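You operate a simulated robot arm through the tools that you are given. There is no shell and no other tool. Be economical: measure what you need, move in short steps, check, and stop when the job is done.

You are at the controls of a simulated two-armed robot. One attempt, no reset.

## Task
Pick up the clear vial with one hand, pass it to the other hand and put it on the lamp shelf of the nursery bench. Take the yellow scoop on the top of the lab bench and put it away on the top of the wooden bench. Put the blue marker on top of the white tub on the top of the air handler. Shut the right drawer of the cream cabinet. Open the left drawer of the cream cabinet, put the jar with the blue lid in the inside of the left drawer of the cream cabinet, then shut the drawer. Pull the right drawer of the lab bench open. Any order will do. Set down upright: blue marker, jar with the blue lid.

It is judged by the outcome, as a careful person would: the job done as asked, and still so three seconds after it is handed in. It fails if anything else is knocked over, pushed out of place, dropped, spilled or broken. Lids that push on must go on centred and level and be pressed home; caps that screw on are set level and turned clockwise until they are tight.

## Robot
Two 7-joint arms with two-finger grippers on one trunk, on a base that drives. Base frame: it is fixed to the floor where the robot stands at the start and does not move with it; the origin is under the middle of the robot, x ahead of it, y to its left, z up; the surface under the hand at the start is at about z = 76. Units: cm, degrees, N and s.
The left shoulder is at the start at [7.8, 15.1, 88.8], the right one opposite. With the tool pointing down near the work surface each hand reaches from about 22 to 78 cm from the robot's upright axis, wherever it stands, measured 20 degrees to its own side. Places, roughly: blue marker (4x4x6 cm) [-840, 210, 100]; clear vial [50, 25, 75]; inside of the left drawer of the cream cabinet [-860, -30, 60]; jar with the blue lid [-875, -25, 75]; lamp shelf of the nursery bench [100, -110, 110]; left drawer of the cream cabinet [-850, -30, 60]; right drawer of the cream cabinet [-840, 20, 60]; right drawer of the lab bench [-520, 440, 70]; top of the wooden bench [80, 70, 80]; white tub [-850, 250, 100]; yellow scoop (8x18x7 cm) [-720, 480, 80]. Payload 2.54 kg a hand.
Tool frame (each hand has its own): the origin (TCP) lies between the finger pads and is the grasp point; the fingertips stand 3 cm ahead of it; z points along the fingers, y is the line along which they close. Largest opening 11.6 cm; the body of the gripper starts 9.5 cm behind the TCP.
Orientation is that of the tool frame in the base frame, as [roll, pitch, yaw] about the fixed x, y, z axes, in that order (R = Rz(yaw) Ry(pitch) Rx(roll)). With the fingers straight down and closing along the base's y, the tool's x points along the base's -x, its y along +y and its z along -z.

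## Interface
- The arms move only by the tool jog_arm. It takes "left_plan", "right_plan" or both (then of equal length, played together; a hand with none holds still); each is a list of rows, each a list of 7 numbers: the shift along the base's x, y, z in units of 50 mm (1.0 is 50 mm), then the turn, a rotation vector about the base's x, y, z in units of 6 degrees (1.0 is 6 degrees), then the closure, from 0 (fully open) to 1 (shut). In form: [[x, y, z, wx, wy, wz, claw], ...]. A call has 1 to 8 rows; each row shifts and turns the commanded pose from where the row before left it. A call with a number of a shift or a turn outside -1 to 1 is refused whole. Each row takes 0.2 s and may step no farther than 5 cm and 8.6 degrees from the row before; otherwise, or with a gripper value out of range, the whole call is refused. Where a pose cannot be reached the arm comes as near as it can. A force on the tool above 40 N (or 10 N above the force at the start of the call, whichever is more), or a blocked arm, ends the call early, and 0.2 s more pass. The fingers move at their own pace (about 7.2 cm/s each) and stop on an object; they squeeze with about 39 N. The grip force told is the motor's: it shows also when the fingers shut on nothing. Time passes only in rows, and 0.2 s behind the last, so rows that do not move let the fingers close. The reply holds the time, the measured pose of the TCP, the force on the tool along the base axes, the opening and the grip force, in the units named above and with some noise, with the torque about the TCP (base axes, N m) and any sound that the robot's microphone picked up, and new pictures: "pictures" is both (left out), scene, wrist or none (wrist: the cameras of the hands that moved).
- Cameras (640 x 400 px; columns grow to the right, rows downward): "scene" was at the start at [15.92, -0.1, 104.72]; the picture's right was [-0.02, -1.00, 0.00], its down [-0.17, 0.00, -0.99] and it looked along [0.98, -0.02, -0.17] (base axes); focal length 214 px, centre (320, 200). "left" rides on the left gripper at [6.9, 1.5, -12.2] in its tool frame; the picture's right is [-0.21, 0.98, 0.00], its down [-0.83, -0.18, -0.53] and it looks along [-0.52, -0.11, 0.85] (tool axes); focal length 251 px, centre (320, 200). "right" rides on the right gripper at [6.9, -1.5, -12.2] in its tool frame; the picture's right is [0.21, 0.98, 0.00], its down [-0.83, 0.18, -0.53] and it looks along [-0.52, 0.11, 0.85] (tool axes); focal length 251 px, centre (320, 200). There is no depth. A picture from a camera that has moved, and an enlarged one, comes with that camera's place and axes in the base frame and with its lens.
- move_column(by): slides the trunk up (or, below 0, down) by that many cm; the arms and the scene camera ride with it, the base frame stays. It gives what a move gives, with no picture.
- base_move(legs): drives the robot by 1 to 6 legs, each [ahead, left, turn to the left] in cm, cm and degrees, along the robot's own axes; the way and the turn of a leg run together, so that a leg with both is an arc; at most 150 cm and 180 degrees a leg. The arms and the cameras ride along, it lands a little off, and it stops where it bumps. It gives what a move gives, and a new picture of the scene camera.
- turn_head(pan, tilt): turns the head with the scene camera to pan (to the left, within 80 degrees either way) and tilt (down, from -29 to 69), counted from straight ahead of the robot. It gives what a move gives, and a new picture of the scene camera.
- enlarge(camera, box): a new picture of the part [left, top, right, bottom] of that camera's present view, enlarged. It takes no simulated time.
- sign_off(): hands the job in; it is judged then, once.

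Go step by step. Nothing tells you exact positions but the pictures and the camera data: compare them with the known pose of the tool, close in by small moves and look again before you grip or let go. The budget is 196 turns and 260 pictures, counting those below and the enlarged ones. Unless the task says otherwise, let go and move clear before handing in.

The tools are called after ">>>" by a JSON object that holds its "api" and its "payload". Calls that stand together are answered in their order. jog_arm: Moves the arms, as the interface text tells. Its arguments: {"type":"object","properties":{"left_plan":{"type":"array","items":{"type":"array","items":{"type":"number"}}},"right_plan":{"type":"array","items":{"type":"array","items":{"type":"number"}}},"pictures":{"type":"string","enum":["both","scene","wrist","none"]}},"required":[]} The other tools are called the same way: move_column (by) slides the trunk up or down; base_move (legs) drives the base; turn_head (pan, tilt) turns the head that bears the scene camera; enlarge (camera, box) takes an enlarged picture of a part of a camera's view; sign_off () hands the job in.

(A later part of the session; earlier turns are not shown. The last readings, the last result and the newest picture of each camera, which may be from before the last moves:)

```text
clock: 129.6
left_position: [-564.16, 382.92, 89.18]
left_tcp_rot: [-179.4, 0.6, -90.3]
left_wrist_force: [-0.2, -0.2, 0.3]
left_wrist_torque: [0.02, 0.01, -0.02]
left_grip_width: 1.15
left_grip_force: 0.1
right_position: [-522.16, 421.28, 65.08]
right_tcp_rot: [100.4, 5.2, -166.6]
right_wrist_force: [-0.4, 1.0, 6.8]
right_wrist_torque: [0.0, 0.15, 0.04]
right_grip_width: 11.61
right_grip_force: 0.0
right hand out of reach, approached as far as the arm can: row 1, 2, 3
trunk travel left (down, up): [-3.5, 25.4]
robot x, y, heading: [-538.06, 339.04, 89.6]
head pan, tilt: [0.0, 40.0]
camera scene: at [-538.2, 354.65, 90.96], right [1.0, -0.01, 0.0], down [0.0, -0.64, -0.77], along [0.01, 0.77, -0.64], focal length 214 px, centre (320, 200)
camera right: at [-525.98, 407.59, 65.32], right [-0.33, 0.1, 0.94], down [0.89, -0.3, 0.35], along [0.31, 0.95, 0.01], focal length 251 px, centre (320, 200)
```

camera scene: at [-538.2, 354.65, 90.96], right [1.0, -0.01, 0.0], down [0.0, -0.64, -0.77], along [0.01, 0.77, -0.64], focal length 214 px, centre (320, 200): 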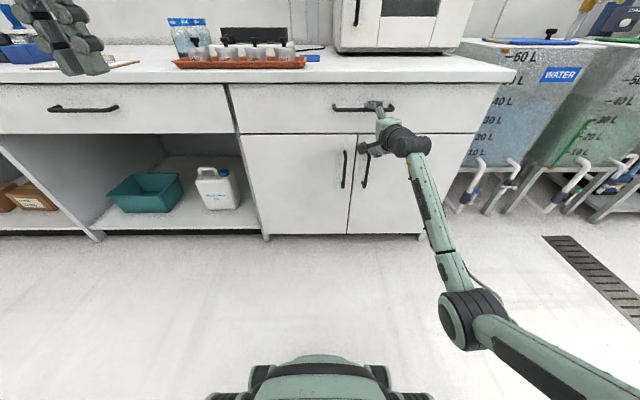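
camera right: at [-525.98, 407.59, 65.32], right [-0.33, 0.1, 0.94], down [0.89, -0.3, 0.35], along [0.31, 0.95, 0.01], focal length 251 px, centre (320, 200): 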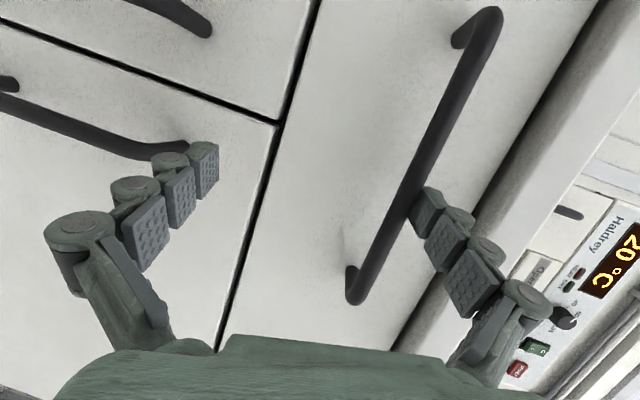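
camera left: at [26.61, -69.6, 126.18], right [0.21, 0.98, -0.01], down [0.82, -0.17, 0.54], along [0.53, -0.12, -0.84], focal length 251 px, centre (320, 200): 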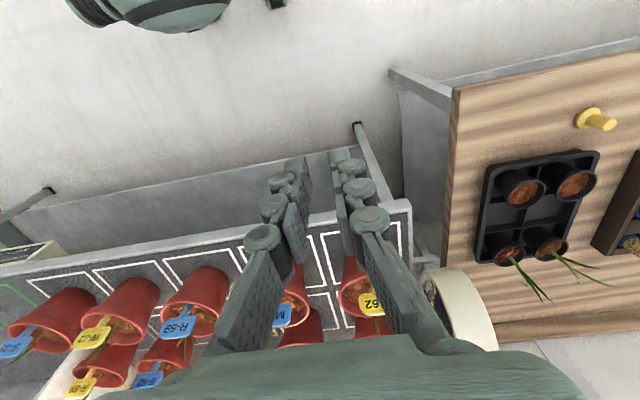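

The hand sagged to z = 65 on the way. I back the base off 6 cm and raise the trunk 4.8 cm.

>>> {"api": "base_move", "payload": {"legs": [[-6, 0, 0]]}}

>>> {"api": "move_column", "payload": {"by": 4.8}}

>>> {"api": "enlarge", "payload": {"camera": "right", "box": [0, 0, 640, 400]}}

```text
clock: 130.6
left_position: [-564.33, 376.99, 89.19]
left_tcp_rot: [-179.4, 0.7, -90.3]
left_wrist_force: [1.1, -0.2, -0.5]
left_wrist_torque: [0.04, -0.04, 0.03]
left_grip_width: 1.18
left_grip_force: 0.0
right_position: [-522.26, 415.48, 65.0]
right_tcp_rot: [100.5, 5.2, -166.7]
right_wrist_force: [1.6, -1.4, 8.7]
right_wrist_torque: [0.19, 0.22, 0.04]
right_grip_width: 11.6
right_grip_force: 0.1
trunk travel left (down, up): [-3.5, 25.4]
robot x, y, heading: [-538.13, 333.43, 89.7]
head pan, tilt: [0.0, 40.0]
camera scene: at [-538.25, 348.81, 90.96], right [1.0, -0.01, 0.0], down [0.0, -0.64, -0.77], along [0.01, 0.77, -0.64], focal length 214 px, centre (320, 200)
```

scene: 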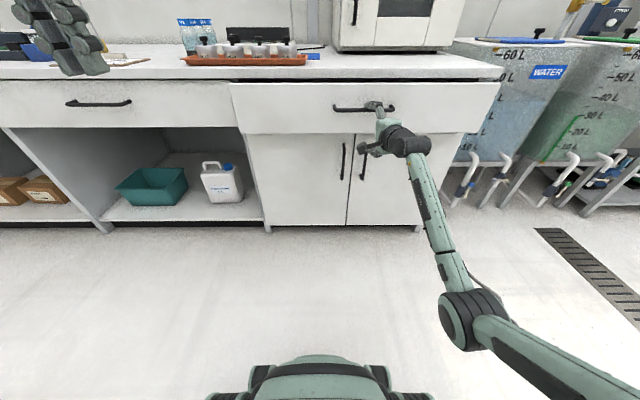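

```text
clock: 131.4
left_position: [-564.35, 377.09, 93.94]
left_tcp_rot: [-179.4, 0.5, -90.2]
left_wrist_force: [-0.1, -0.1, -0.2]
left_wrist_torque: [0.0, 0.01, -0.01]
left_grip_width: 1.17
left_grip_force: 0.1
right_position: [-522.31, 415.45, 69.8]
right_tcp_rot: [100.6, 5.2, -166.5]
right_wrist_force: [0.3, 0.3, 0.2]
right_wrist_torque: [0.01, 0.01, -0.01]
right_grip_width: 11.62
right_grip_force: 0.1
trunk travel left (down, up): [-8.3, 20.6]
robot x, y, heading: [-538.23, 333.77, 89.7]
head pan, tilt: [0.0, 40.0]
```

```text
1.00 times, centred on (320, 200) of right (not enlarged: the box is as wide or as high as the picture)
camera zoom: at [-526.07, 401.78, 69.96], right [-0.33, 0.1, 0.94], down [0.89, -0.29, 0.35], along [0.31, 0.95, 0.01], focal length 251 px, centre (320, 200)
```

zoom: 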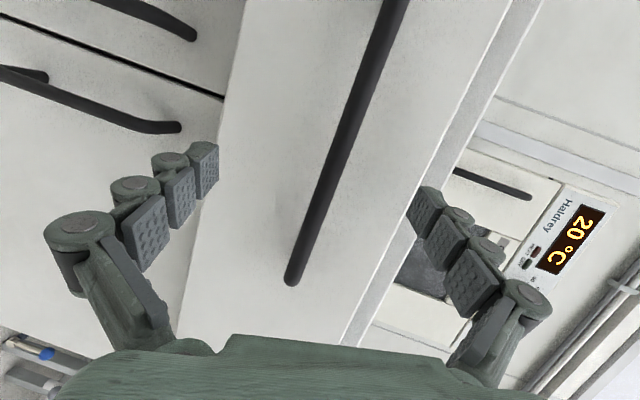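

The finger had hooked the bar and drawn the drawer out about 6 cm. I advance 3.5 cm so the bar sits well between the fingers.

>>> {"api": "base_move", "payload": {"legs": [[3.5, 0, 0]]}}

>>> {"api": "jog_arm", "payload": {"right_plan": [[0, 0, 0, 0, 0, 0, 0.95], [0, 0, 0, 0, 0, 0, 0.95], [0, 0, 0, 0, 0, 0, 0.95], [0, 0, 0, 0, 0, 0, 0.95], [0, 0, 0, 0, 0, 0, 0.95]], "pictures": "wrist"}}

```text
clock: 132.3
left_position: [-564.41, 380.51, 93.8]
left_tcp_rot: [-179.4, 0.6, -90.2]
left_wrist_force: [-0.3, 1.0, 0.3]
left_wrist_torque: [0.02, -0.01, -0.02]
left_grip_width: 1.16
left_grip_force: 0.0
right_position: [-522.23, 418.86, 69.76]
right_tcp_rot: [100.5, 5.2, -166.5]
right_wrist_force: [-0.4, 0.5, 0.0]
right_wrist_torque: [-0.01, 0.0, 0.01]
right_grip_width: 11.59
right_grip_force: 0.1
trunk travel left (down, up): [-8.3, 20.6]
robot x, y, heading: [-538.16, 337.27, 89.6]
head pan, tilt: [0.0, 40.0]
camera scene: at [-538.24, 352.43, 95.74], right [1.0, -0.01, 0.0], down [0.0, -0.64, -0.77], along [0.0, 0.77, -0.64], focal length 214 px, centre (320, 200)
```

scene: 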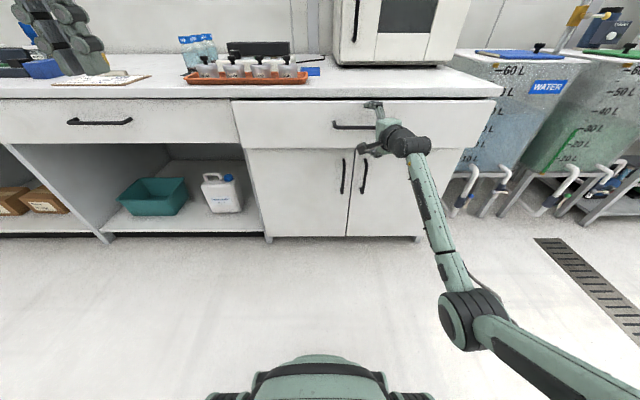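

```text
clock: 133.5
left_position: [-564.32, 380.51, 93.87]
left_tcp_rot: [-179.3, 0.6, -90.2]
left_wrist_force: [-0.6, -0.3, 0.0]
left_wrist_torque: [-0.02, -0.02, -0.01]
left_grip_width: 1.15
left_grip_force: 0.0
right_position: [-522.37, 418.95, 69.98]
right_tcp_rot: [100.3, 5.1, -166.7]
right_wrist_force: [-0.9, 0.2, 4.8]
right_wrist_torque: [-0.13, 0.82, -0.45]
right_grip_width: 1.3
right_grip_force: 38.1
trunk travel left (down, up): [-8.3, 20.6]
robot x, y, heading: [-538.09, 337.01, 89.9]
head pan, tilt: [0.0, 40.0]
camera right: at [-526.13, 405.3, 70.13], right [-0.33, 0.1, 0.94], down [0.89, -0.29, 0.35], along [0.31, 0.95, 0.01], focal length 251 px, centre (320, 200)
```

right: 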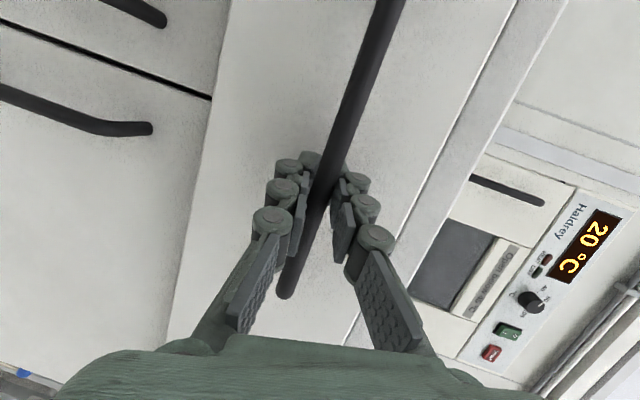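

The bar is gripped. I drive back to pull the drawer open.

>>> {"api": "base_move", "payload": {"legs": [[-22, 0, 0]]}}

```text
clock: 135.2
left_position: [-564.49, 358.56, 93.99]
left_tcp_rot: [-179.3, 0.7, -90.1]
left_wrist_force: [0.8, 1.1, 0.2]
left_wrist_torque: [0.0, 0.02, 0.0]
left_grip_width: 1.14
left_grip_force: 0.1
right_position: [-522.31, 396.99, 69.91]
right_tcp_rot: [100.4, 5.2, -166.7]
right_wrist_force: [12.9, 1.5, 10.9]
right_wrist_torque: [-0.07, 0.78, -0.35]
right_grip_width: 1.29
right_grip_force: 37.2
trunk travel left (down, up): [-8.3, 20.6]
robot x, y, heading: [-538.24, 315.34, 89.5]
head pan, tilt: [0.0, 40.0]
camera scene: at [-538.32, 330.32, 95.77], right [1.0, 0.0, 0.0], down [0.0, -0.64, -0.77], along [0.0, 0.77, -0.64], focal length 214 px, centre (320, 200)
```

scene: 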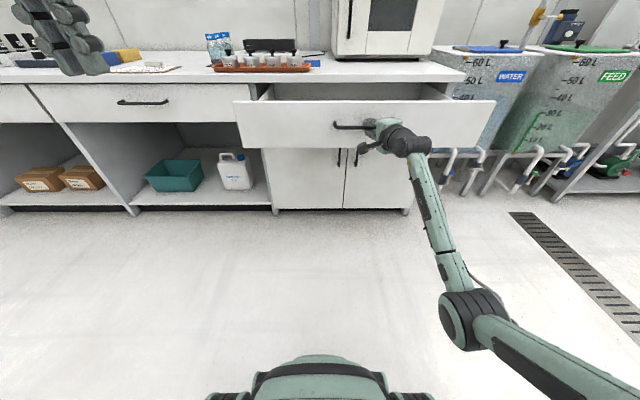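

The drawer is out some 25 cm with no stop felt. I pull a little more to have it well open.

>>> {"api": "base_move", "payload": {"legs": [[-8, 0, 0]]}}

```text
clock: 136.3
left_position: [-564.56, 350.35, 93.92]
left_tcp_rot: [-179.3, 0.6, -90.1]
left_wrist_force: [0.1, 0.4, 0.8]
left_wrist_torque: [-0.03, 0.03, 0.0]
left_grip_width: 1.14
left_grip_force: 0.1
right_position: [-522.31, 388.95, 70.03]
right_tcp_rot: [100.4, 5.3, -166.8]
right_wrist_force: [9.1, -0.4, 5.5]
right_wrist_torque: [-0.02, 0.85, -0.11]
right_grip_width: 1.28
right_grip_force: 37.5
trunk travel left (down, up): [-8.3, 20.6]
robot x, y, heading: [-538.45, 306.7, 89.5]
head pan, tilt: [0.0, 40.0]
camera scene: at [-538.37, 322.21, 95.75], right [1.0, 0.0, 0.0], down [0.0, -0.64, -0.77], along [0.0, 0.77, -0.64], focal length 214 px, centre (320, 200)
```

scene: 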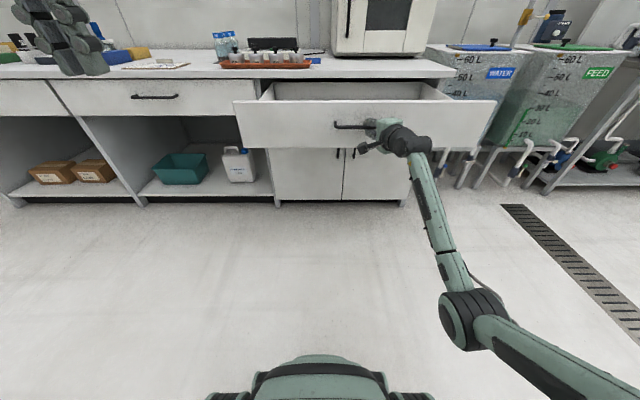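

The drawer is well open (about 33 cm). I let go and back away.

>>> {"api": "jog_arm", "payload": {"right_plan": [[0, 0, 0, 0, 0, 0, 0.6], [0, 0, 0, 0, 0, 0, 0.4], [0, 0, 0, 0, 0, 0, 0.4]], "pictures": "none"}}

>>> {"api": "base_move", "payload": {"legs": [[-25, 0, 0]]}}

```text
clock: 137.1
left_position: [-564.59, 350.34, 93.85]
left_tcp_rot: [-179.4, 0.7, -90.1]
left_wrist_force: [0.9, 0.3, 0.3]
left_wrist_torque: [0.01, 0.0, -0.01]
left_grip_width: 1.16
left_grip_force: 0.0
right_position: [-522.37, 388.97, 69.96]
right_tcp_rot: [100.4, 5.3, -166.7]
right_wrist_force: [-0.1, 0.1, -0.1]
right_wrist_torque: [-0.01, 0.01, 0.01]
right_grip_width: 6.95
right_grip_force: 0.1
trunk travel left (down, up): [-8.3, 20.6]
robot x, y, heading: [-538.37, 306.68, 89.9]
head pan, tilt: [0.0, 40.0]
```

```text
clock: 138.9
left_position: [-564.82, 325.17, 93.84]
left_tcp_rot: [-179.3, 0.5, -89.9]
left_wrist_force: [-0.4, -0.1, -2.3]
left_wrist_torque: [0.03, 0.01, 0.03]
left_grip_width: 1.19
left_grip_force: 0.1
right_position: [-522.56, 363.64, 69.87]
right_tcp_rot: [100.4, 5.3, -166.6]
right_wrist_force: [-0.7, 0.8, -0.4]
right_wrist_torque: [0.05, 0.0, -0.01]
right_grip_width: 6.94
right_grip_force: 0.0
trunk travel left (down, up): [-8.3, 20.6]
robot x, y, heading: [-538.2, 281.67, 89.7]
head pan, tilt: [0.0, 40.0]
camera scene: at [-538.51, 297.01, 95.74], right [1.0, 0.0, 0.0], down [0.0, -0.64, -0.77], along [0.0, 0.77, -0.64], focal length 214 px, centre (320, 200)
```

scene: 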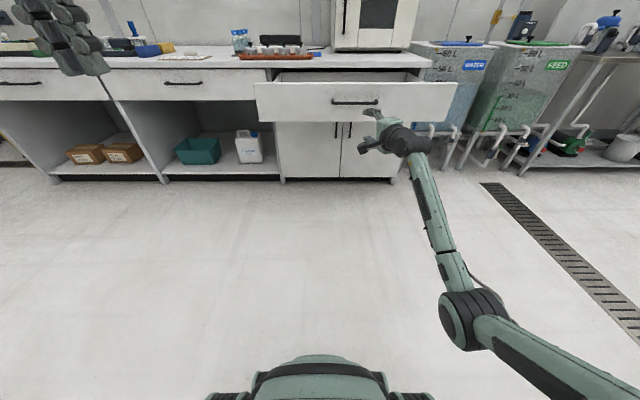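

The drawer stays open. I fold the right arm in and look west for the way to the air handler and the cream cabinet.

>>> {"api": "jog_arm", "payload": {"right_plan": [[0, -0.9, 0.3, 0, 0, 0, 0.6], [0, -0.9, 0.3, 0, 0, 0, 0.6], [0, -0.9, 0.3, 0, 0, 0, 0.6], [0, -0.9, 0.3, 0, 0, 0, 0.6], [0, -0.9, 0.3, 0, 0, 0, 0.6]], "pictures": "none"}}

>>> {"api": "turn_head", "payload": {"pan": 75, "tilt": 15}}

```text
clock: 140.3
left_position: [-564.72, 325.12, 93.97]
left_tcp_rot: [-179.4, 0.4, -89.9]
left_wrist_force: [0.4, 0.8, -0.1]
left_wrist_torque: [0.01, 0.0, -0.01]
left_grip_width: 1.17
left_grip_force: 0.0
right_position: [-519.34, 351.91, 71.79]
right_tcp_rot: [97.9, 12.1, -168.1]
right_wrist_force: [0.1, -0.9, -0.6]
right_wrist_torque: [-0.01, -0.04, -0.02]
right_grip_width: 4.61
right_grip_force: 0.0
right hand out of reach, approached as far as the arm can: row 1, 2, 3, 4, 5
trunk travel left (down, up): [-8.3, 20.6]
robot x, y, heading: [-538.13, 281.75, 89.8]
head pan, tilt: [0.0, 40.0]
stopped in row 5 (right hand): the arm was blocked; the commanded pose is now the measured one
```

```text
clock: 141.8
left_position: [-564.73, 325.12, 93.87]
left_tcp_rot: [-179.4, 0.6, -90.0]
left_wrist_force: [0.3, -0.2, 0.6]
left_wrist_torque: [0.01, 0.01, 0.0]
left_grip_width: 1.16
left_grip_force: 0.0
right_position: [-519.1, 351.73, 72.83]
right_tcp_rot: [96.9, 12.7, -168.6]
right_wrist_force: [-0.1, 0.5, 0.8]
right_wrist_torque: [-0.01, -0.02, -0.01]
right_grip_width: 4.63
right_grip_force: 0.0
trunk travel left (down, up): [-8.3, 20.6]
robot x, y, heading: [-538.37, 281.51, 90.1]
head pan, tilt: [75.0, 15.0]
camera scene: at [-547.51, 290.95, 99.69], right [0.26, 0.97, 0.0], down [0.25, -0.07, -0.97], along [-0.93, 0.25, -0.26], focal length 214 px, centre (320, 200)
```

scene: 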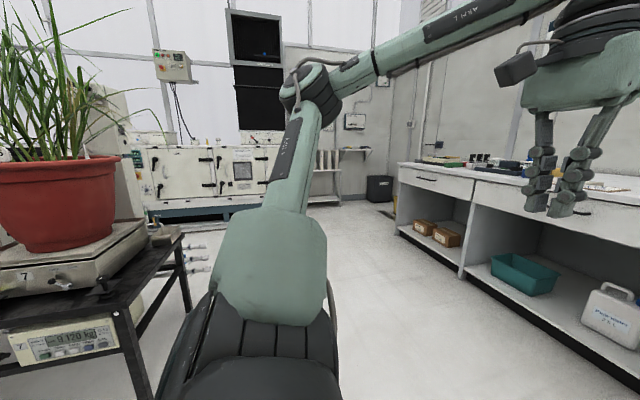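

The arm is cramped in that pose, so I turn the right hand back to pointing down while raising it.

>>> {"api": "jog_arm", "payload": {"right_plan": [[0, 0, 0.5, -0.8, -0.8, 0.8, 0.6], [0, -0.2, 0.5, -0.8, -0.8, 0.8, 0.6], [0, -0.3, 0.5, -0.8, -0.8, 0.8, 0.6], [0, -0.4, 0.5, -0.8, -0.8, 0.8, 0.6], [0, -0.5, 0.5, -0.8, -0.8, 0.8, 0.6], [0, -0.5, 0.5, -0.8, -0.8, 0.8, 0.6], [0, -0.6, 0.5, -0.8, -0.8, 0.8, 0.6]], "pictures": "none"}}

>>> {"api": "jog_arm", "payload": {"right_plan": [[0, -0.5, 0.4, -0.8, -0.8, 0.8, 0.6], [0, -0.5, 0.4, -0.8, -0.8, 0.8, 0.6], [0, -0.5, 0.4, -0.8, -0.8, 0.8, 0.6], [0, -0.5, 0.4, -0.8, -0.8, 0.8, 0.6], [0, -0.5, 0.4, -0.8, -0.8, 0.8, 0.6], [0, 0, 0, 0, 0, 0, 0.6]], "pictures": "none"}}

```text
clock: 143.4
left_position: [-564.72, 325.07, 93.87]
left_tcp_rot: [-179.4, 0.5, -90.0]
left_wrist_force: [0.4, 0.5, 0.1]
left_wrist_torque: [0.01, -0.01, -0.02]
left_grip_width: 1.17
left_grip_force: 0.0
right_position: [-518.87, 339.2, 89.8]
right_tcp_rot: [145.7, 19.8, -118.6]
right_wrist_force: [0.9, 0.8, -0.7]
right_wrist_torque: [-0.01, 0.03, 0.02]
right_grip_width: 4.65
right_grip_force: 0.1
trunk travel left (down, up): [-8.3, 20.6]
robot x, y, heading: [-537.85, 281.53, 90.1]
head pan, tilt: [75.0, 15.0]
```

```text
clock: 144.8
left_position: [-564.75, 325.02, 93.82]
left_tcp_rot: [-179.5, 0.6, -90.1]
left_wrist_force: [0.0, -0.4, 0.6]
left_wrist_torque: [0.02, -0.04, 0.0]
left_grip_width: 1.17
left_grip_force: 0.2
right_position: [-519.15, 326.5, 99.77]
right_tcp_rot: [174.7, 1.7, -88.4]
right_wrist_force: [-0.1, -1.4, 0.2]
right_wrist_torque: [0.0, -0.04, 0.0]
right_grip_width: 4.65
right_grip_force: 0.1
trunk travel left (down, up): [-8.3, 20.6]
robot x, y, heading: [-538.24, 281.72, 89.9]
head pan, tilt: [75.0, 15.0]
```

Hand is down again. I drive forward a bit, turn west, and go on toward the far corner.

>>> {"api": "move_column", "payload": {"by": 12}}

>>> {"api": "base_move", "payload": {"legs": [[45, 0, 0], [0, 0, 90], [100, 0, 0]]}}

>>> {"api": "turn_head", "payload": {"pan": 25, "tilt": 15}}

```text
clock: 146.3
left_position: [-564.67, 324.93, 105.74]
left_tcp_rot: [-179.4, 0.5, -89.9]
left_wrist_force: [0.7, 0.7, -0.5]
left_wrist_torque: [-0.01, -0.01, -0.01]
left_grip_width: 1.17
left_grip_force: 0.0
right_position: [-519.2, 326.63, 111.78]
right_tcp_rot: [174.7, 1.8, -88.5]
right_wrist_force: [0.3, 0.0, -0.9]
right_wrist_torque: [-0.01, -0.03, 0.04]
right_grip_width: 4.64
right_grip_force: 0.1
trunk travel left (down, up): [-20.3, 8.6]
robot x, y, heading: [-538.54, 282.0, 90.0]
head pan, tilt: [75.0, 15.0]
```

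```text
clock: 157.8
left_position: [-684.41, 302.4, 105.94]
left_tcp_rot: [-179.3, 0.6, -0.1]
left_wrist_force: [0.6, -0.8, -0.3]
left_wrist_torque: [-0.01, -0.01, 0.04]
left_grip_width: 1.18
left_grip_force: 0.1
right_position: [-685.71, 347.91, 111.82]
right_tcp_rot: [174.7, 1.7, 1.4]
right_wrist_force: [0.2, 0.4, -0.6]
right_wrist_torque: [0.03, 0.0, -0.01]
right_grip_width: 4.64
right_grip_force: 0.0
trunk travel left (down, up): [-20.3, 8.6]
robot x, y, heading: [-640.87, 328.43, 179.6]
head pan, tilt: [75.0, 15.0]
camera scene: at [-650.35, 319.68, 111.69], right [-0.96, 0.26, 0.0], down [0.07, 0.25, -0.97], along [-0.25, -0.93, -0.26], focal length 214 px, centre (320, 200)
```

scene: 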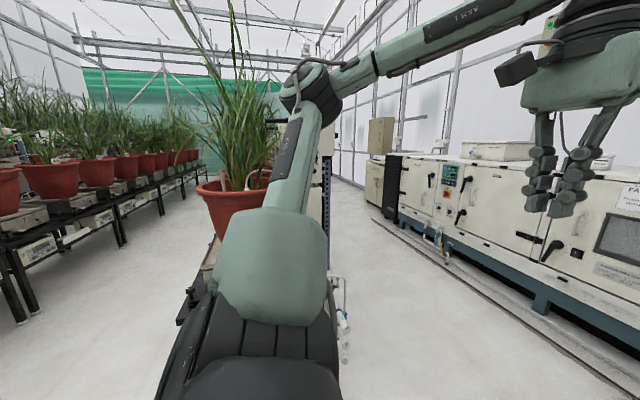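

```text
clock: 159.0
left_position: [-684.33, 302.38, 105.89]
left_tcp_rot: [-179.5, 0.7, -0.1]
left_wrist_force: [-0.2, 0.6, -0.3]
left_wrist_torque: [0.0, -0.01, 0.0]
left_grip_width: 1.17
left_grip_force: 0.0
right_position: [-685.82, 347.86, 111.81]
right_tcp_rot: [174.8, 1.8, 1.4]
right_wrist_force: [-0.1, 0.2, 0.4]
right_wrist_torque: [0.0, -0.01, 0.04]
right_grip_width: 4.69
right_grip_force: 0.1
trunk travel left (down, up): [-20.3, 8.6]
robot x, y, heading: [-640.95, 328.74, 179.9]
head pan, tilt: [25.0, 15.0]
camera scene: at [-656.36, 324.77, 111.7], right [-0.42, 0.91, 0.0], down [0.23, 0.11, -0.97], along [-0.88, -0.41, -0.26], focal length 214 px, centre (320, 200)
```

scene: 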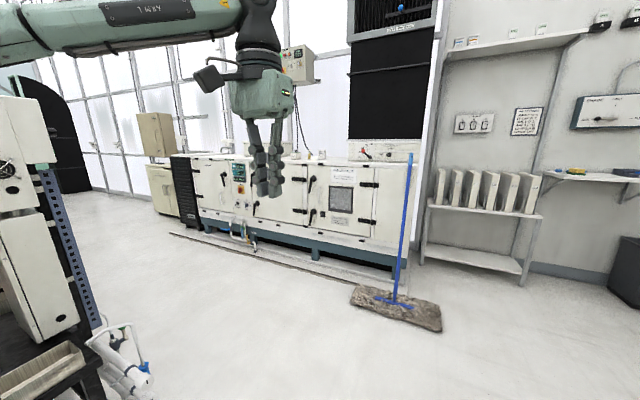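

The air handler runs along the far wall with a mop leaning on its right end at y ≈ 315; the cream cabinet stands beyond it on the left. I drive west to x ≈ −745, then sidestep south, keeping clear of the mop.

>>> {"api": "base_move", "payload": {"legs": [[104, 0, 0], [0, 90, 0]]}}

>>> {"api": "turn_head", "payload": {"pan": 0, "tilt": 15}}

```text
clock: 173.0
left_position: [-790.54, 214.27, 105.75]
left_tcp_rot: [-179.4, 0.6, -0.8]
left_wrist_force: [-0.4, 0.3, -0.5]
left_wrist_torque: [0.0, 0.04, 0.0]
left_grip_width: 1.19
left_grip_force: 0.0
right_position: [-791.45, 259.76, 111.87]
right_tcp_rot: [174.6, 1.7, 0.7]
right_wrist_force: [0.4, -0.2, 0.3]
right_wrist_torque: [-0.02, 0.0, 0.04]
right_grip_width: 4.64
right_grip_force: 0.1
trunk travel left (down, up): [-20.3, 8.6]
robot x, y, heading: [-747.2, 239.95, 178.8]
head pan, tilt: [25.0, 15.0]
camera scene: at [-762.33, 236.31, 111.7], right [-0.41, 0.91, 0.0], down [0.24, 0.11, -0.97], along [-0.88, -0.39, -0.26], focal length 214 px, centre (320, 200)
```

scene: 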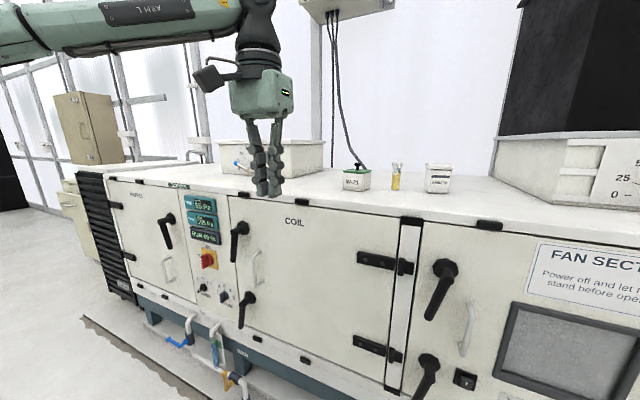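

```text
clock: 173.9
left_position: [-790.48, 214.38, 105.81]
left_tcp_rot: [-179.4, 0.8, -0.8]
left_wrist_force: [-1.0, -0.3, -0.6]
left_wrist_torque: [-0.02, 0.0, 0.04]
left_grip_width: 1.15
left_grip_force: 0.0
right_position: [-791.51, 259.75, 111.76]
right_tcp_rot: [174.6, 1.8, 0.6]
right_wrist_force: [0.8, 0.0, 0.6]
right_wrist_torque: [0.04, 0.0, 0.04]
right_grip_width: 4.65
right_grip_force: 0.0
trunk travel left (down, up): [-20.3, 8.6]
robot x, y, heading: [-747.15, 239.95, 179.1]
head pan, tilt: [0.0, 15.0]
camera scene: at [-763.14, 240.27, 111.7], right [0.02, 1.0, 0.0], down [0.26, 0.0, -0.97], along [-0.97, 0.02, -0.26], focal length 214 px, centre (320, 200)
```

scene: 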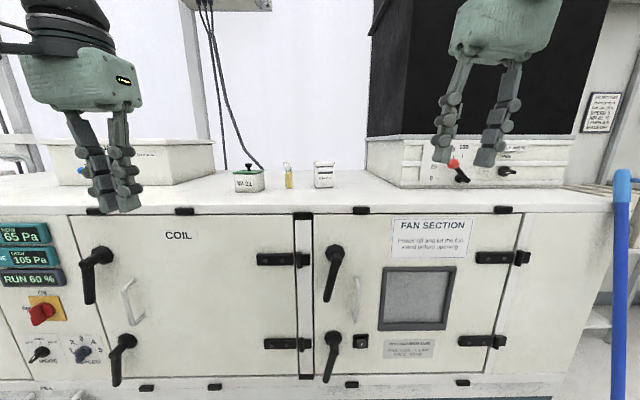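

On top of the air handler I see a labelled box, a yellow bottle, and a small white tub. I enlarge to identify the tub and the blue marker.

>>> {"api": "enlarge", "payload": {"camera": "scene", "box": [220, 140, 380, 240]}}

>>> {"api": "enlarge", "payload": {"camera": "scene", "box": [20, 120, 180, 220]}}

```text
4.00 times, centred on (300, 190) of scene
camera zoom: at [-763.14, 240.27, 111.7], right [0.02, 1.0, 0.0], down [0.26, 0.0, -0.97], along [-0.97, 0.02, -0.26], focal length 858 px, centre (400, 240)
```

zoom: 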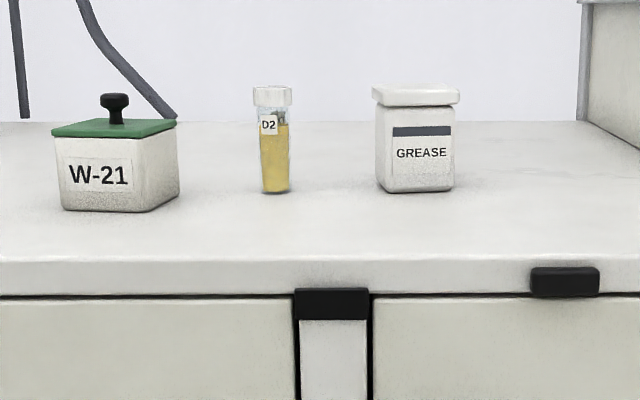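

```text
4.00 times, centred on (100, 170) of scene
camera zoom: at [-763.14, 240.27, 111.7], right [0.02, 1.0, 0.0], down [0.26, 0.0, -0.97], along [-0.97, 0.02, -0.26], focal length 858 px, centre (1200, 320)
```

zoom: 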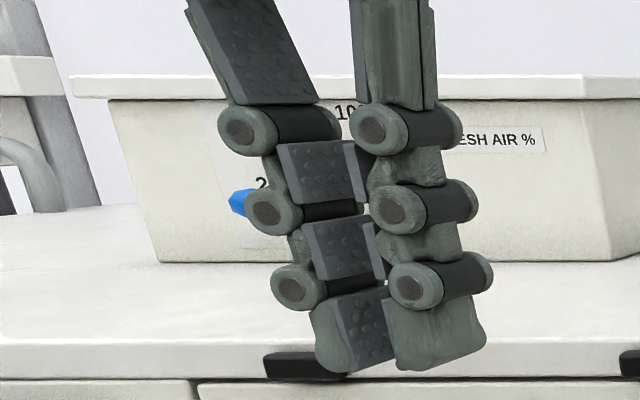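

The white tub is the GREASE jar with a flat lid, at y ≈ 246. I move the left hand aside to see where the blue marker stands.

>>> {"api": "jog_arm", "payload": {"left_plan": [[0.6, -0.8, 0.2, 0, 0, 0, 0.5], [0.6, -0.8, 0.2, 0, 0, 0, 0.2], [0, 0, 0, 0, 0, 0, 0]], "pictures": "both"}}

```text
refused: row 1 steps farther than a row can; nothing moved
```

>>> {"api": "jog_arm", "payload": {"left_plan": [[0.4, -0.8, 0.2, 0, 0, 0, 0.5], [0.4, -0.8, 0.2, 0, 0, 0, 0.2], [0.4, -0.4, 0, 0, 0, 0, 0]], "pictures": "both"}}

```text
clock: 174.7
left_position: [-784.49, 204.17, 108.0]
left_tcp_rot: [-179.4, 0.7, -0.8]
left_wrist_force: [0.2, 0.5, 0.2]
left_wrist_torque: [-0.03, 0.04, 0.01]
left_grip_width: 10.81
left_grip_force: 0.0
right_position: [-791.37, 259.7, 111.85]
right_tcp_rot: [174.7, 2.0, 0.7]
right_wrist_force: [-0.1, -0.2, 0.6]
right_wrist_torque: [-0.01, 0.04, 0.01]
right_grip_width: 4.64
right_grip_force: 0.1
trunk travel left (down, up): [-20.3, 8.6]
robot x, y, heading: [-746.85, 239.94, 179.1]
head pan, tilt: [0.0, 15.0]
camera scene: at [-763.11, 240.27, 111.7], right [0.02, 1.0, 0.0], down [0.26, 0.0, -0.97], along [-0.97, 0.02, -0.26], focal length 214 px, centre (320, 200)
camera left: at [-777.28, 202.55, 120.15], right [-0.23, -0.97, -0.01], down [-0.82, 0.19, 0.54], along [-0.53, 0.13, -0.84], focal length 251 px, centre (320, 200)
```

scene: 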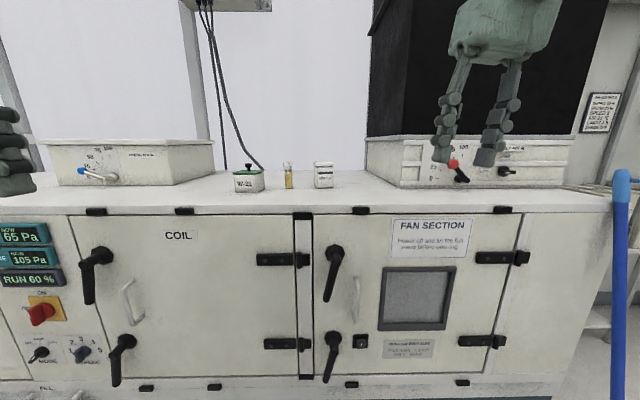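
left: 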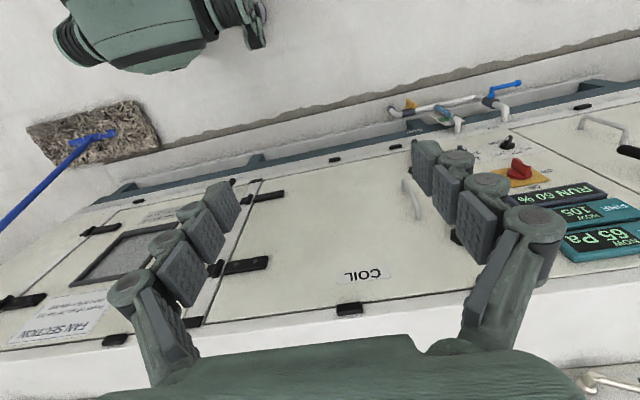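

The blue thing there is a lever of the box, not a marker. I look further left and right along the air handler's top.

>>> {"api": "turn_head", "payload": {"pan": 50, "tilt": 15}}

>>> {"api": "enlarge", "payload": {"camera": "scene", "box": [160, 100, 640, 400]}}

```text
clock: 175.8
left_position: [-784.46, 204.37, 107.88]
left_tcp_rot: [-179.3, 0.6, -0.7]
left_wrist_force: [-0.2, -0.3, 0.0]
left_wrist_torque: [0.01, -0.01, -0.01]
left_grip_width: 11.61
left_grip_force: 0.1
right_position: [-791.32, 259.8, 111.77]
right_tcp_rot: [174.7, 1.8, 0.7]
right_wrist_force: [1.1, -0.7, 1.1]
right_wrist_torque: [0.03, -0.01, 0.03]
right_grip_width: 4.65
right_grip_force: 0.0
trunk travel left (down, up): [-20.3, 8.6]
robot x, y, heading: [-747.05, 240.06, 179.1]
head pan, tilt: [50.0, 15.0]
camera scene: at [-759.93, 233.08, 111.7], right [-0.75, 0.66, 0.0], down [0.17, 0.2, -0.97], along [-0.63, -0.73, -0.26], focal length 214 px, centre (320, 200)
```

scene: 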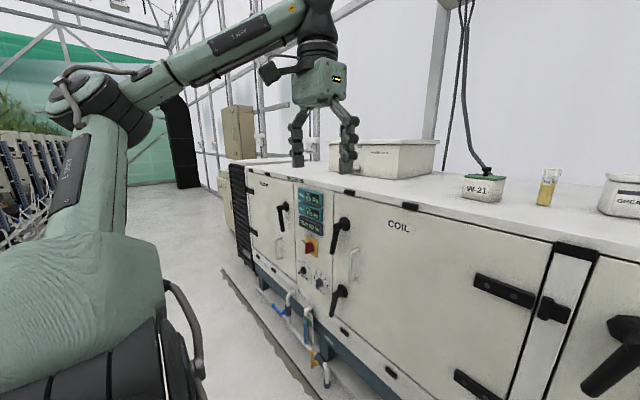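

```text
1.33 times, centred on (400, 250) of scene
camera zoom: at [-759.93, 233.08, 111.7], right [-0.75, 0.66, 0.0], down [0.17, 0.2, -0.97], along [-0.63, -0.73, -0.26], focal length 286 px, centre (213, 133)
```

zoom: 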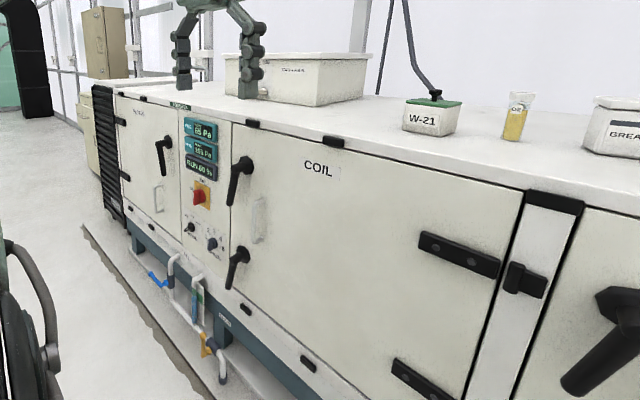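

No marker is seen from here; it may stand behind the W-21 box. I raise the trunk and look down over the top.

>>> {"api": "move_column", "payload": {"by": 8.5}}

>>> {"api": "turn_head", "payload": {"pan": 15, "tilt": 20}}

>>> {"api": "enlarge", "payload": {"camera": "scene", "box": [240, 120, 480, 270]}}

```text
clock: 177.1
left_position: [-784.5, 204.3, 116.41]
left_tcp_rot: [-179.4, 0.6, -0.8]
left_wrist_force: [-0.3, 0.3, 0.5]
left_wrist_torque: [0.01, -0.03, 0.04]
left_grip_width: 11.6
left_grip_force: 0.0
right_position: [-791.49, 259.88, 120.25]
right_tcp_rot: [174.6, 1.8, 0.7]
right_wrist_force: [-0.3, 0.2, 0.5]
right_wrist_torque: [0.01, -0.02, -0.03]
right_grip_width: 4.61
right_grip_force: 0.1
trunk travel left (down, up): [-28.8, 0.1]
robot x, y, heading: [-746.53, 239.77, 178.8]
head pan, tilt: [50.0, 15.0]
```

```text
clock: 178.1
left_position: [-784.49, 204.33, 116.48]
left_tcp_rot: [-179.4, 0.6, -0.9]
left_wrist_force: [-0.2, 0.3, 0.2]
left_wrist_torque: [0.01, 0.01, -0.01]
left_grip_width: 11.6
left_grip_force: 0.0
right_position: [-791.5, 259.79, 120.29]
right_tcp_rot: [174.8, 1.8, 0.7]
right_wrist_force: [0.0, 0.7, 0.5]
right_wrist_torque: [0.01, -0.01, 0.0]
right_grip_width: 4.66
right_grip_force: 0.1
trunk travel left (down, up): [-28.8, 0.1]
robot x, y, heading: [-746.78, 240.04, 179.1]
head pan, tilt: [15.0, 20.0]
camera scene: at [-762.84, 237.86, 119.38], right [-0.24, 0.97, 0.0], down [0.33, 0.08, -0.94], along [-0.91, -0.23, -0.34], focal length 214 px, centre (320, 200)
```

scene: 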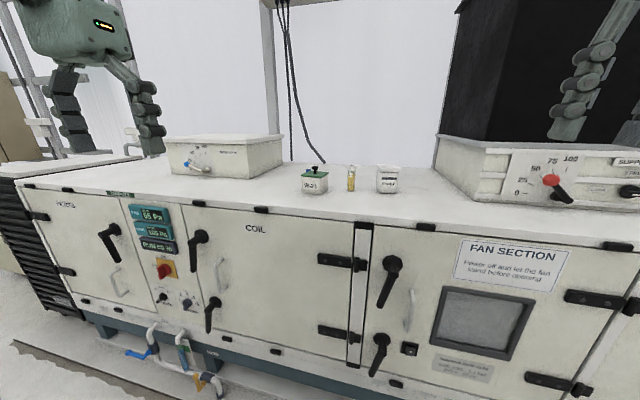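

```text
2.67 times, centred on (360, 195) of scene
camera zoom: at [-762.84, 237.86, 119.38], right [-0.24, 0.97, 0.0], down [0.33, 0.08, -0.94], along [-0.91, -0.23, -0.34], focal length 572 px, centre (213, 213)
```

zoom: 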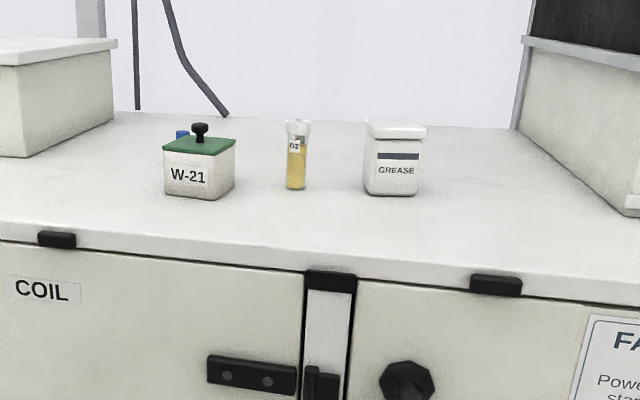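

There it is: the blue marker's top peeks out behind the W-21 box, at about [−851, 210], top z ≈ 100. I pull the right hand in and drive closer so the left hand can reach the marker from above.

>>> {"api": "jog_arm", "payload": {"right_plan": [[0.8, 0, 0, 0, 0, 0, 0.9], [0.8, 0, 0, 0, 0, 0, 0.9], [0.5, 0, 0, 0, 0, 0, 0.9]], "pictures": "none"}}

>>> {"api": "base_move", "payload": {"legs": [[35, 7, 0.9]]}}

```text
clock: 178.9
left_position: [-784.5, 204.32, 116.46]
left_tcp_rot: [-179.3, 0.6, -0.8]
left_wrist_force: [1.0, -0.9, 0.5]
left_wrist_torque: [0.01, 0.02, 0.01]
left_grip_width: 11.6
left_grip_force: 0.1
right_position: [-780.67, 259.72, 120.32]
right_tcp_rot: [174.7, 1.8, 0.7]
right_wrist_force: [0.2, -0.5, 1.1]
right_wrist_torque: [0.03, -0.01, -0.02]
right_grip_width: 1.15
right_grip_force: 0.0
trunk travel left (down, up): [-28.8, 0.1]
robot x, y, heading: [-746.88, 239.93, 179.2]
head pan, tilt: [15.0, 20.0]
```

```text
clock: 181.1
left_position: [-818.73, 197.26, 116.46]
left_tcp_rot: [-179.4, 0.4, 0.0]
left_wrist_force: [0.4, 0.0, -0.2]
left_wrist_torque: [0.03, 0.03, -0.05]
left_grip_width: 11.62
left_grip_force: 0.0
right_position: [-815.82, 252.48, 120.37]
right_tcp_rot: [174.7, 1.8, 1.4]
right_wrist_force: [0.0, -0.1, 0.0]
right_wrist_torque: [0.0, -0.03, 0.0]
right_grip_width: 1.18
right_grip_force: 0.1
trunk travel left (down, up): [-28.8, 0.1]
robot x, y, heading: [-781.44, 233.21, 179.6]
head pan, tilt: [15.0, 20.0]
camera scene: at [-797.48, 230.99, 119.37], right [-0.25, 0.97, 0.0], down [0.33, 0.09, -0.94], along [-0.91, -0.24, -0.34], focal length 214 px, centre (320, 200)
```

scene: 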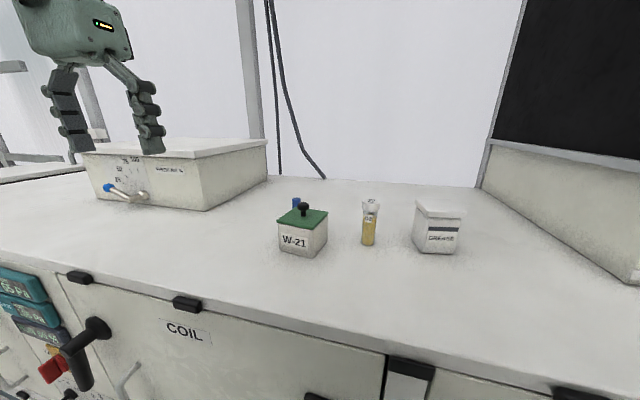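

The marker's top now reads about [−849, 211, 100]. I bring the left hand toward it, high, and look with its camera.

>>> {"api": "jog_arm", "payload": {"left_plan": [[-0.7, 0.6, 0, 0, 0, 0, 0], [-0.7, 0.6, 0, 0, 0, 0, 0], [-0.7, 0.6, 0, 0, 0, 0, 0], [-0.7, 0.6, 0, 0, 0, 0, 0], [-0.3, 0.2, 0, 0, 0, 0, 0]], "pictures": "both"}}

```text
clock: 182.3
left_position: [-834.35, 210.18, 116.69]
left_tcp_rot: [-179.4, 0.6, -0.1]
left_wrist_force: [-0.3, 0.4, -0.8]
left_wrist_torque: [-0.01, -0.01, 0.01]
left_grip_width: 11.57
left_grip_force: 0.1
right_position: [-815.7, 252.66, 120.27]
right_tcp_rot: [174.7, 1.8, 1.4]
right_wrist_force: [-0.5, -0.2, -0.2]
right_wrist_torque: [0.02, 0.01, -0.03]
right_grip_width: 1.14
right_grip_force: 0.1
trunk travel left (down, up): [-28.8, 0.1]
robot x, y, heading: [-781.79, 233.2, 179.6]
head pan, tilt: [15.0, 20.0]
camera scene: at [-797.49, 230.97, 119.37], right [-0.25, 0.97, 0.0], down [0.33, 0.09, -0.94], along [-0.91, -0.24, -0.34], focal length 214 px, centre (320, 200)
camera left: at [-827.17, 208.57, 128.82], right [-0.22, -0.98, -0.01], down [-0.82, 0.18, 0.54], along [-0.53, 0.13, -0.84], focal length 251 px, centre (320, 200)
```

scene: 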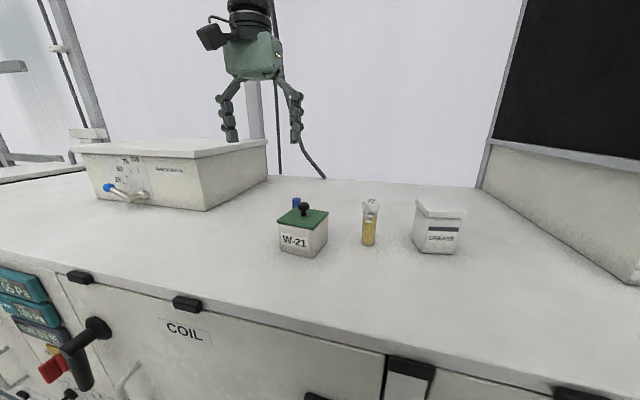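
left: 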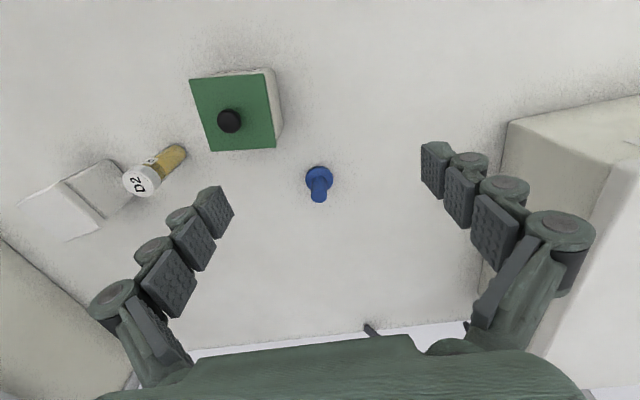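

The blue marker is clear now: a peg with a round foot, at about [−845, 213]. I move over it and go halfway down.

>>> {"api": "jog_arm", "payload": {"left_plan": [[-0.7, 0.2, 0, 0, 0, 0, 0], [-0.7, 0.2, 0, 0, 0, 0, 0], [-0.74, 0.16, 0, 0, 0, 0, 0], [0, 0, -0.7, 0, 0, 0, 0], [0, 0, -0.7, 0, 0, 0, 0], [0, 0, 0, 0, 0, 0, 0]], "pictures": "wrist"}}

```text
clock: 183.7
left_position: [-840.64, 210.2, 107.08]
left_tcp_rot: [-179.4, 0.6, -0.1]
left_wrist_force: [0.7, 0.1, -0.1]
left_wrist_torque: [-0.01, -0.01, -0.02]
left_grip_width: 11.59
left_grip_force: 0.0
left hand out of reach, approached as far as the arm can: row 2, 3
right_position: [-815.69, 252.57, 120.24]
right_tcp_rot: [174.7, 1.9, 1.4]
right_wrist_force: [0.4, -0.2, 0.1]
right_wrist_torque: [0.0, 0.01, 0.0]
right_grip_width: 1.15
right_grip_force: 0.0
trunk travel left (down, up): [-28.8, 0.1]
robot x, y, heading: [-781.52, 233.26, 179.7]
head pan, tilt: [15.0, 20.0]
camera left: at [-833.5, 208.56, 119.34], right [-0.22, -0.98, -0.01], down [-0.82, 0.18, 0.54], along [-0.53, 0.12, -0.84], focal length 251 px, centre (320, 200)
```

left: 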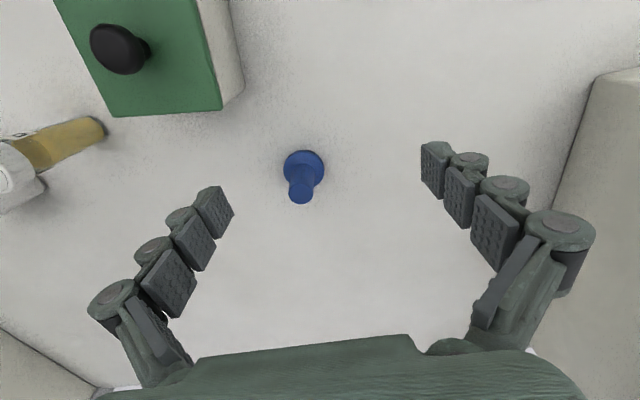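

Marker is at [−844.8, 213]. I correct the hand by −4.2, +2.8 and descend to grip height in steps.

>>> {"api": "jog_arm", "payload": {"left_plan": [[-0.4, 0.28, 0, 0, 0, 0, 0], [-0.44, 0.28, 0, 0, 0, 0, 0], [0, 0, -0.4, 0, 0, 0, 0], [0, 0, -0.4, 0, 0, 0, 0], [0, 0, 0, 0, 0, 0, 0]], "pictures": "wrist"}}

```text
clock: 184.9
left_position: [-843.75, 211.86, 102.94]
left_tcp_rot: [-179.4, 0.6, -0.1]
left_wrist_force: [0.4, 0.2, -0.5]
left_wrist_torque: [0.03, 0.0, 0.03]
left_grip_width: 11.6
left_grip_force: 0.1
left hand out of reach, approached as far as the arm can: row 2
right_position: [-815.66, 252.46, 120.33]
right_tcp_rot: [174.7, 1.9, 1.4]
right_wrist_force: [1.3, 0.1, -0.1]
right_wrist_torque: [0.0, -0.02, 0.0]
right_grip_width: 1.15
right_grip_force: 0.1
trunk travel left (down, up): [-28.8, 0.1]
robot x, y, heading: [-781.64, 233.7, 179.7]
head pan, tilt: [15.0, 20.0]
camera left: at [-836.57, 210.24, 115.15], right [-0.22, -0.98, -0.01], down [-0.82, 0.18, 0.54], along [-0.53, 0.12, -0.84], focal length 251 px, centre (320, 200)
```

left: 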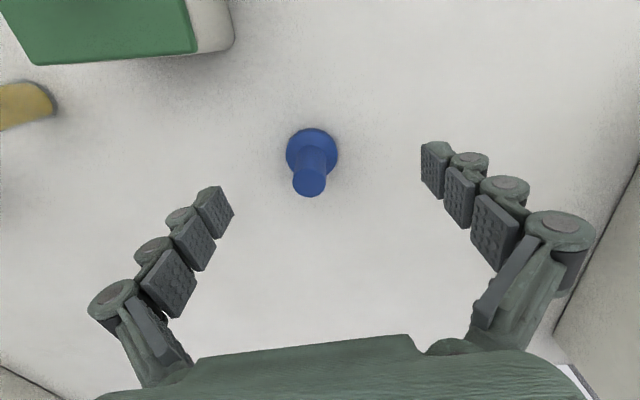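

I centre the last centimetre, go down to z ≈ 99.4, and look.

>>> {"api": "jog_arm", "payload": {"left_plan": [[-0.1, 0.1, -0.3, 0, 0, 0, 0], [-0.08, 0.08, -0.41, 0, 0, 0, 0], [0, 0, 0, 0, 0, 0, 0]], "pictures": "wrist"}}

```text
clock: 185.7
left_position: [-844.62, 212.88, 99.63]
left_tcp_rot: [-179.4, 0.7, -0.1]
left_wrist_force: [-0.4, 0.0, 0.5]
left_wrist_torque: [0.0, -0.01, -0.02]
left_grip_width: 11.61
left_grip_force: 0.1
right_position: [-815.73, 252.67, 120.32]
right_tcp_rot: [174.5, 1.9, 1.4]
right_wrist_force: [-0.5, -0.1, 0.5]
right_wrist_torque: [0.03, -0.01, -0.02]
right_grip_width: 1.16
right_grip_force: 0.0
trunk travel left (down, up): [-28.8, 0.1]
robot x, y, heading: [-781.52, 233.39, 179.6]
head pan, tilt: [15.0, 20.0]
camera left: at [-837.41, 211.18, 111.71], right [-0.22, -0.98, -0.01], down [-0.82, 0.18, 0.54], along [-0.53, 0.12, -0.84], focal length 251 px, centre (320, 200)
```

left: 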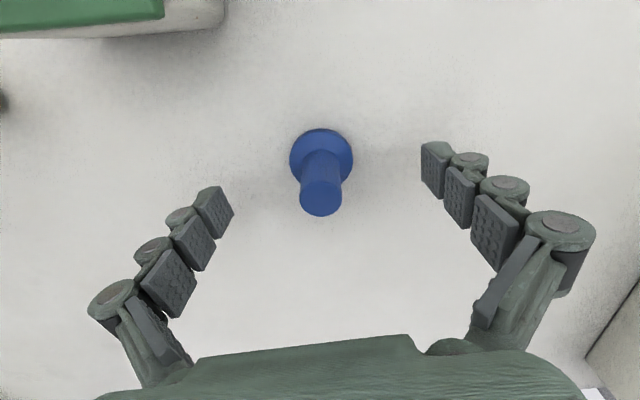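

The peg's head is centred between the pads. I close the left hand.

>>> {"api": "jog_arm", "payload": {"left_plan": [[0, 0, 0, 0, 0, 0, 0.95], [0, 0, 0, 0, 0, 0, 0.95], [0, 0, 0, 0, 0, 0, 0.95], [0, 0, 0, 0, 0, 0, 0.95], [0, 0, 0, 0, 0, 0, 0.95]], "pictures": "wrist"}}

```text
clock: 186.9
left_position: [-844.61, 212.84, 99.53]
left_tcp_rot: [-179.4, 0.6, -0.1]
left_wrist_force: [-0.9, 0.7, 0.5]
left_wrist_torque: [0.02, 0.02, 0.01]
left_grip_width: 3.81
left_grip_force: 38.4
right_position: [-815.67, 252.52, 120.39]
right_tcp_rot: [174.8, 1.9, 1.4]
right_wrist_force: [-0.3, -0.6, 0.5]
right_wrist_torque: [0.04, 0.0, 0.04]
right_grip_width: 1.17
right_grip_force: 0.1
trunk travel left (down, up): [-28.8, 0.1]
robot x, y, heading: [-781.7, 233.09, 179.6]
head pan, tilt: [15.0, 20.0]
camera left: at [-837.42, 211.18, 111.71], right [-0.22, -0.98, -0.01], down [-0.82, 0.18, 0.54], along [-0.53, 0.12, -0.84], focal length 251 px, centre (320, 200)
```

left: 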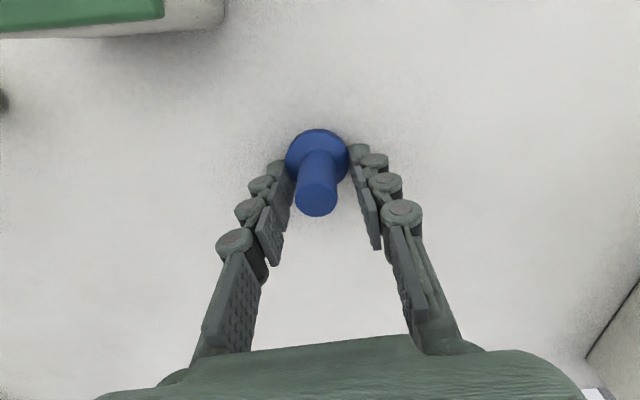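

The tips closed on the wide foot (3.8 cm) rather than the post. I reopen, rise 1.5 cm, and grip the post instead.

>>> {"api": "jog_arm", "payload": {"left_plan": [[0, 0, 0, 0, 0, 0, 0.3], [0, 0, 0.15, 0, 0, 0, 0.3], [0, 0, 0.15, 0, 0, 0, 0.3], [0, 0, 0, 0, 0, 0, 0.97], [0, 0, 0, 0, 0, 0, 0.97], [0, 0, 0, 0, 0, 0, 0.97], [0, 0, 0, 0, 0, 0, 0.97]], "pictures": "wrist"}}

```text
clock: 188.5
left_position: [-844.64, 212.87, 101.11]
left_tcp_rot: [-179.5, 0.5, -0.1]
left_wrist_force: [0.1, -0.7, 0.6]
left_wrist_torque: [-0.04, -0.02, -0.01]
left_grip_width: 1.94
left_grip_force: 38.4
right_position: [-815.72, 252.56, 120.33]
right_tcp_rot: [174.7, 1.8, 1.4]
right_wrist_force: [0.3, -0.5, 0.3]
right_wrist_torque: [0.05, -0.01, -0.01]
right_grip_width: 1.19
right_grip_force: 0.0
trunk travel left (down, up): [-28.8, 0.1]
robot x, y, heading: [-781.17, 233.29, 179.7]
head pan, tilt: [15.0, 20.0]
camera left: at [-837.5, 211.19, 113.22], right [-0.22, -0.98, -0.01], down [-0.82, 0.18, 0.54], along [-0.53, 0.12, -0.84], focal length 251 px, centre (320, 200)
```

left: 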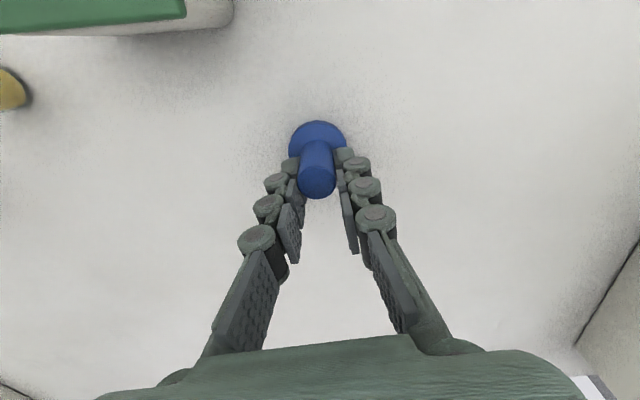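

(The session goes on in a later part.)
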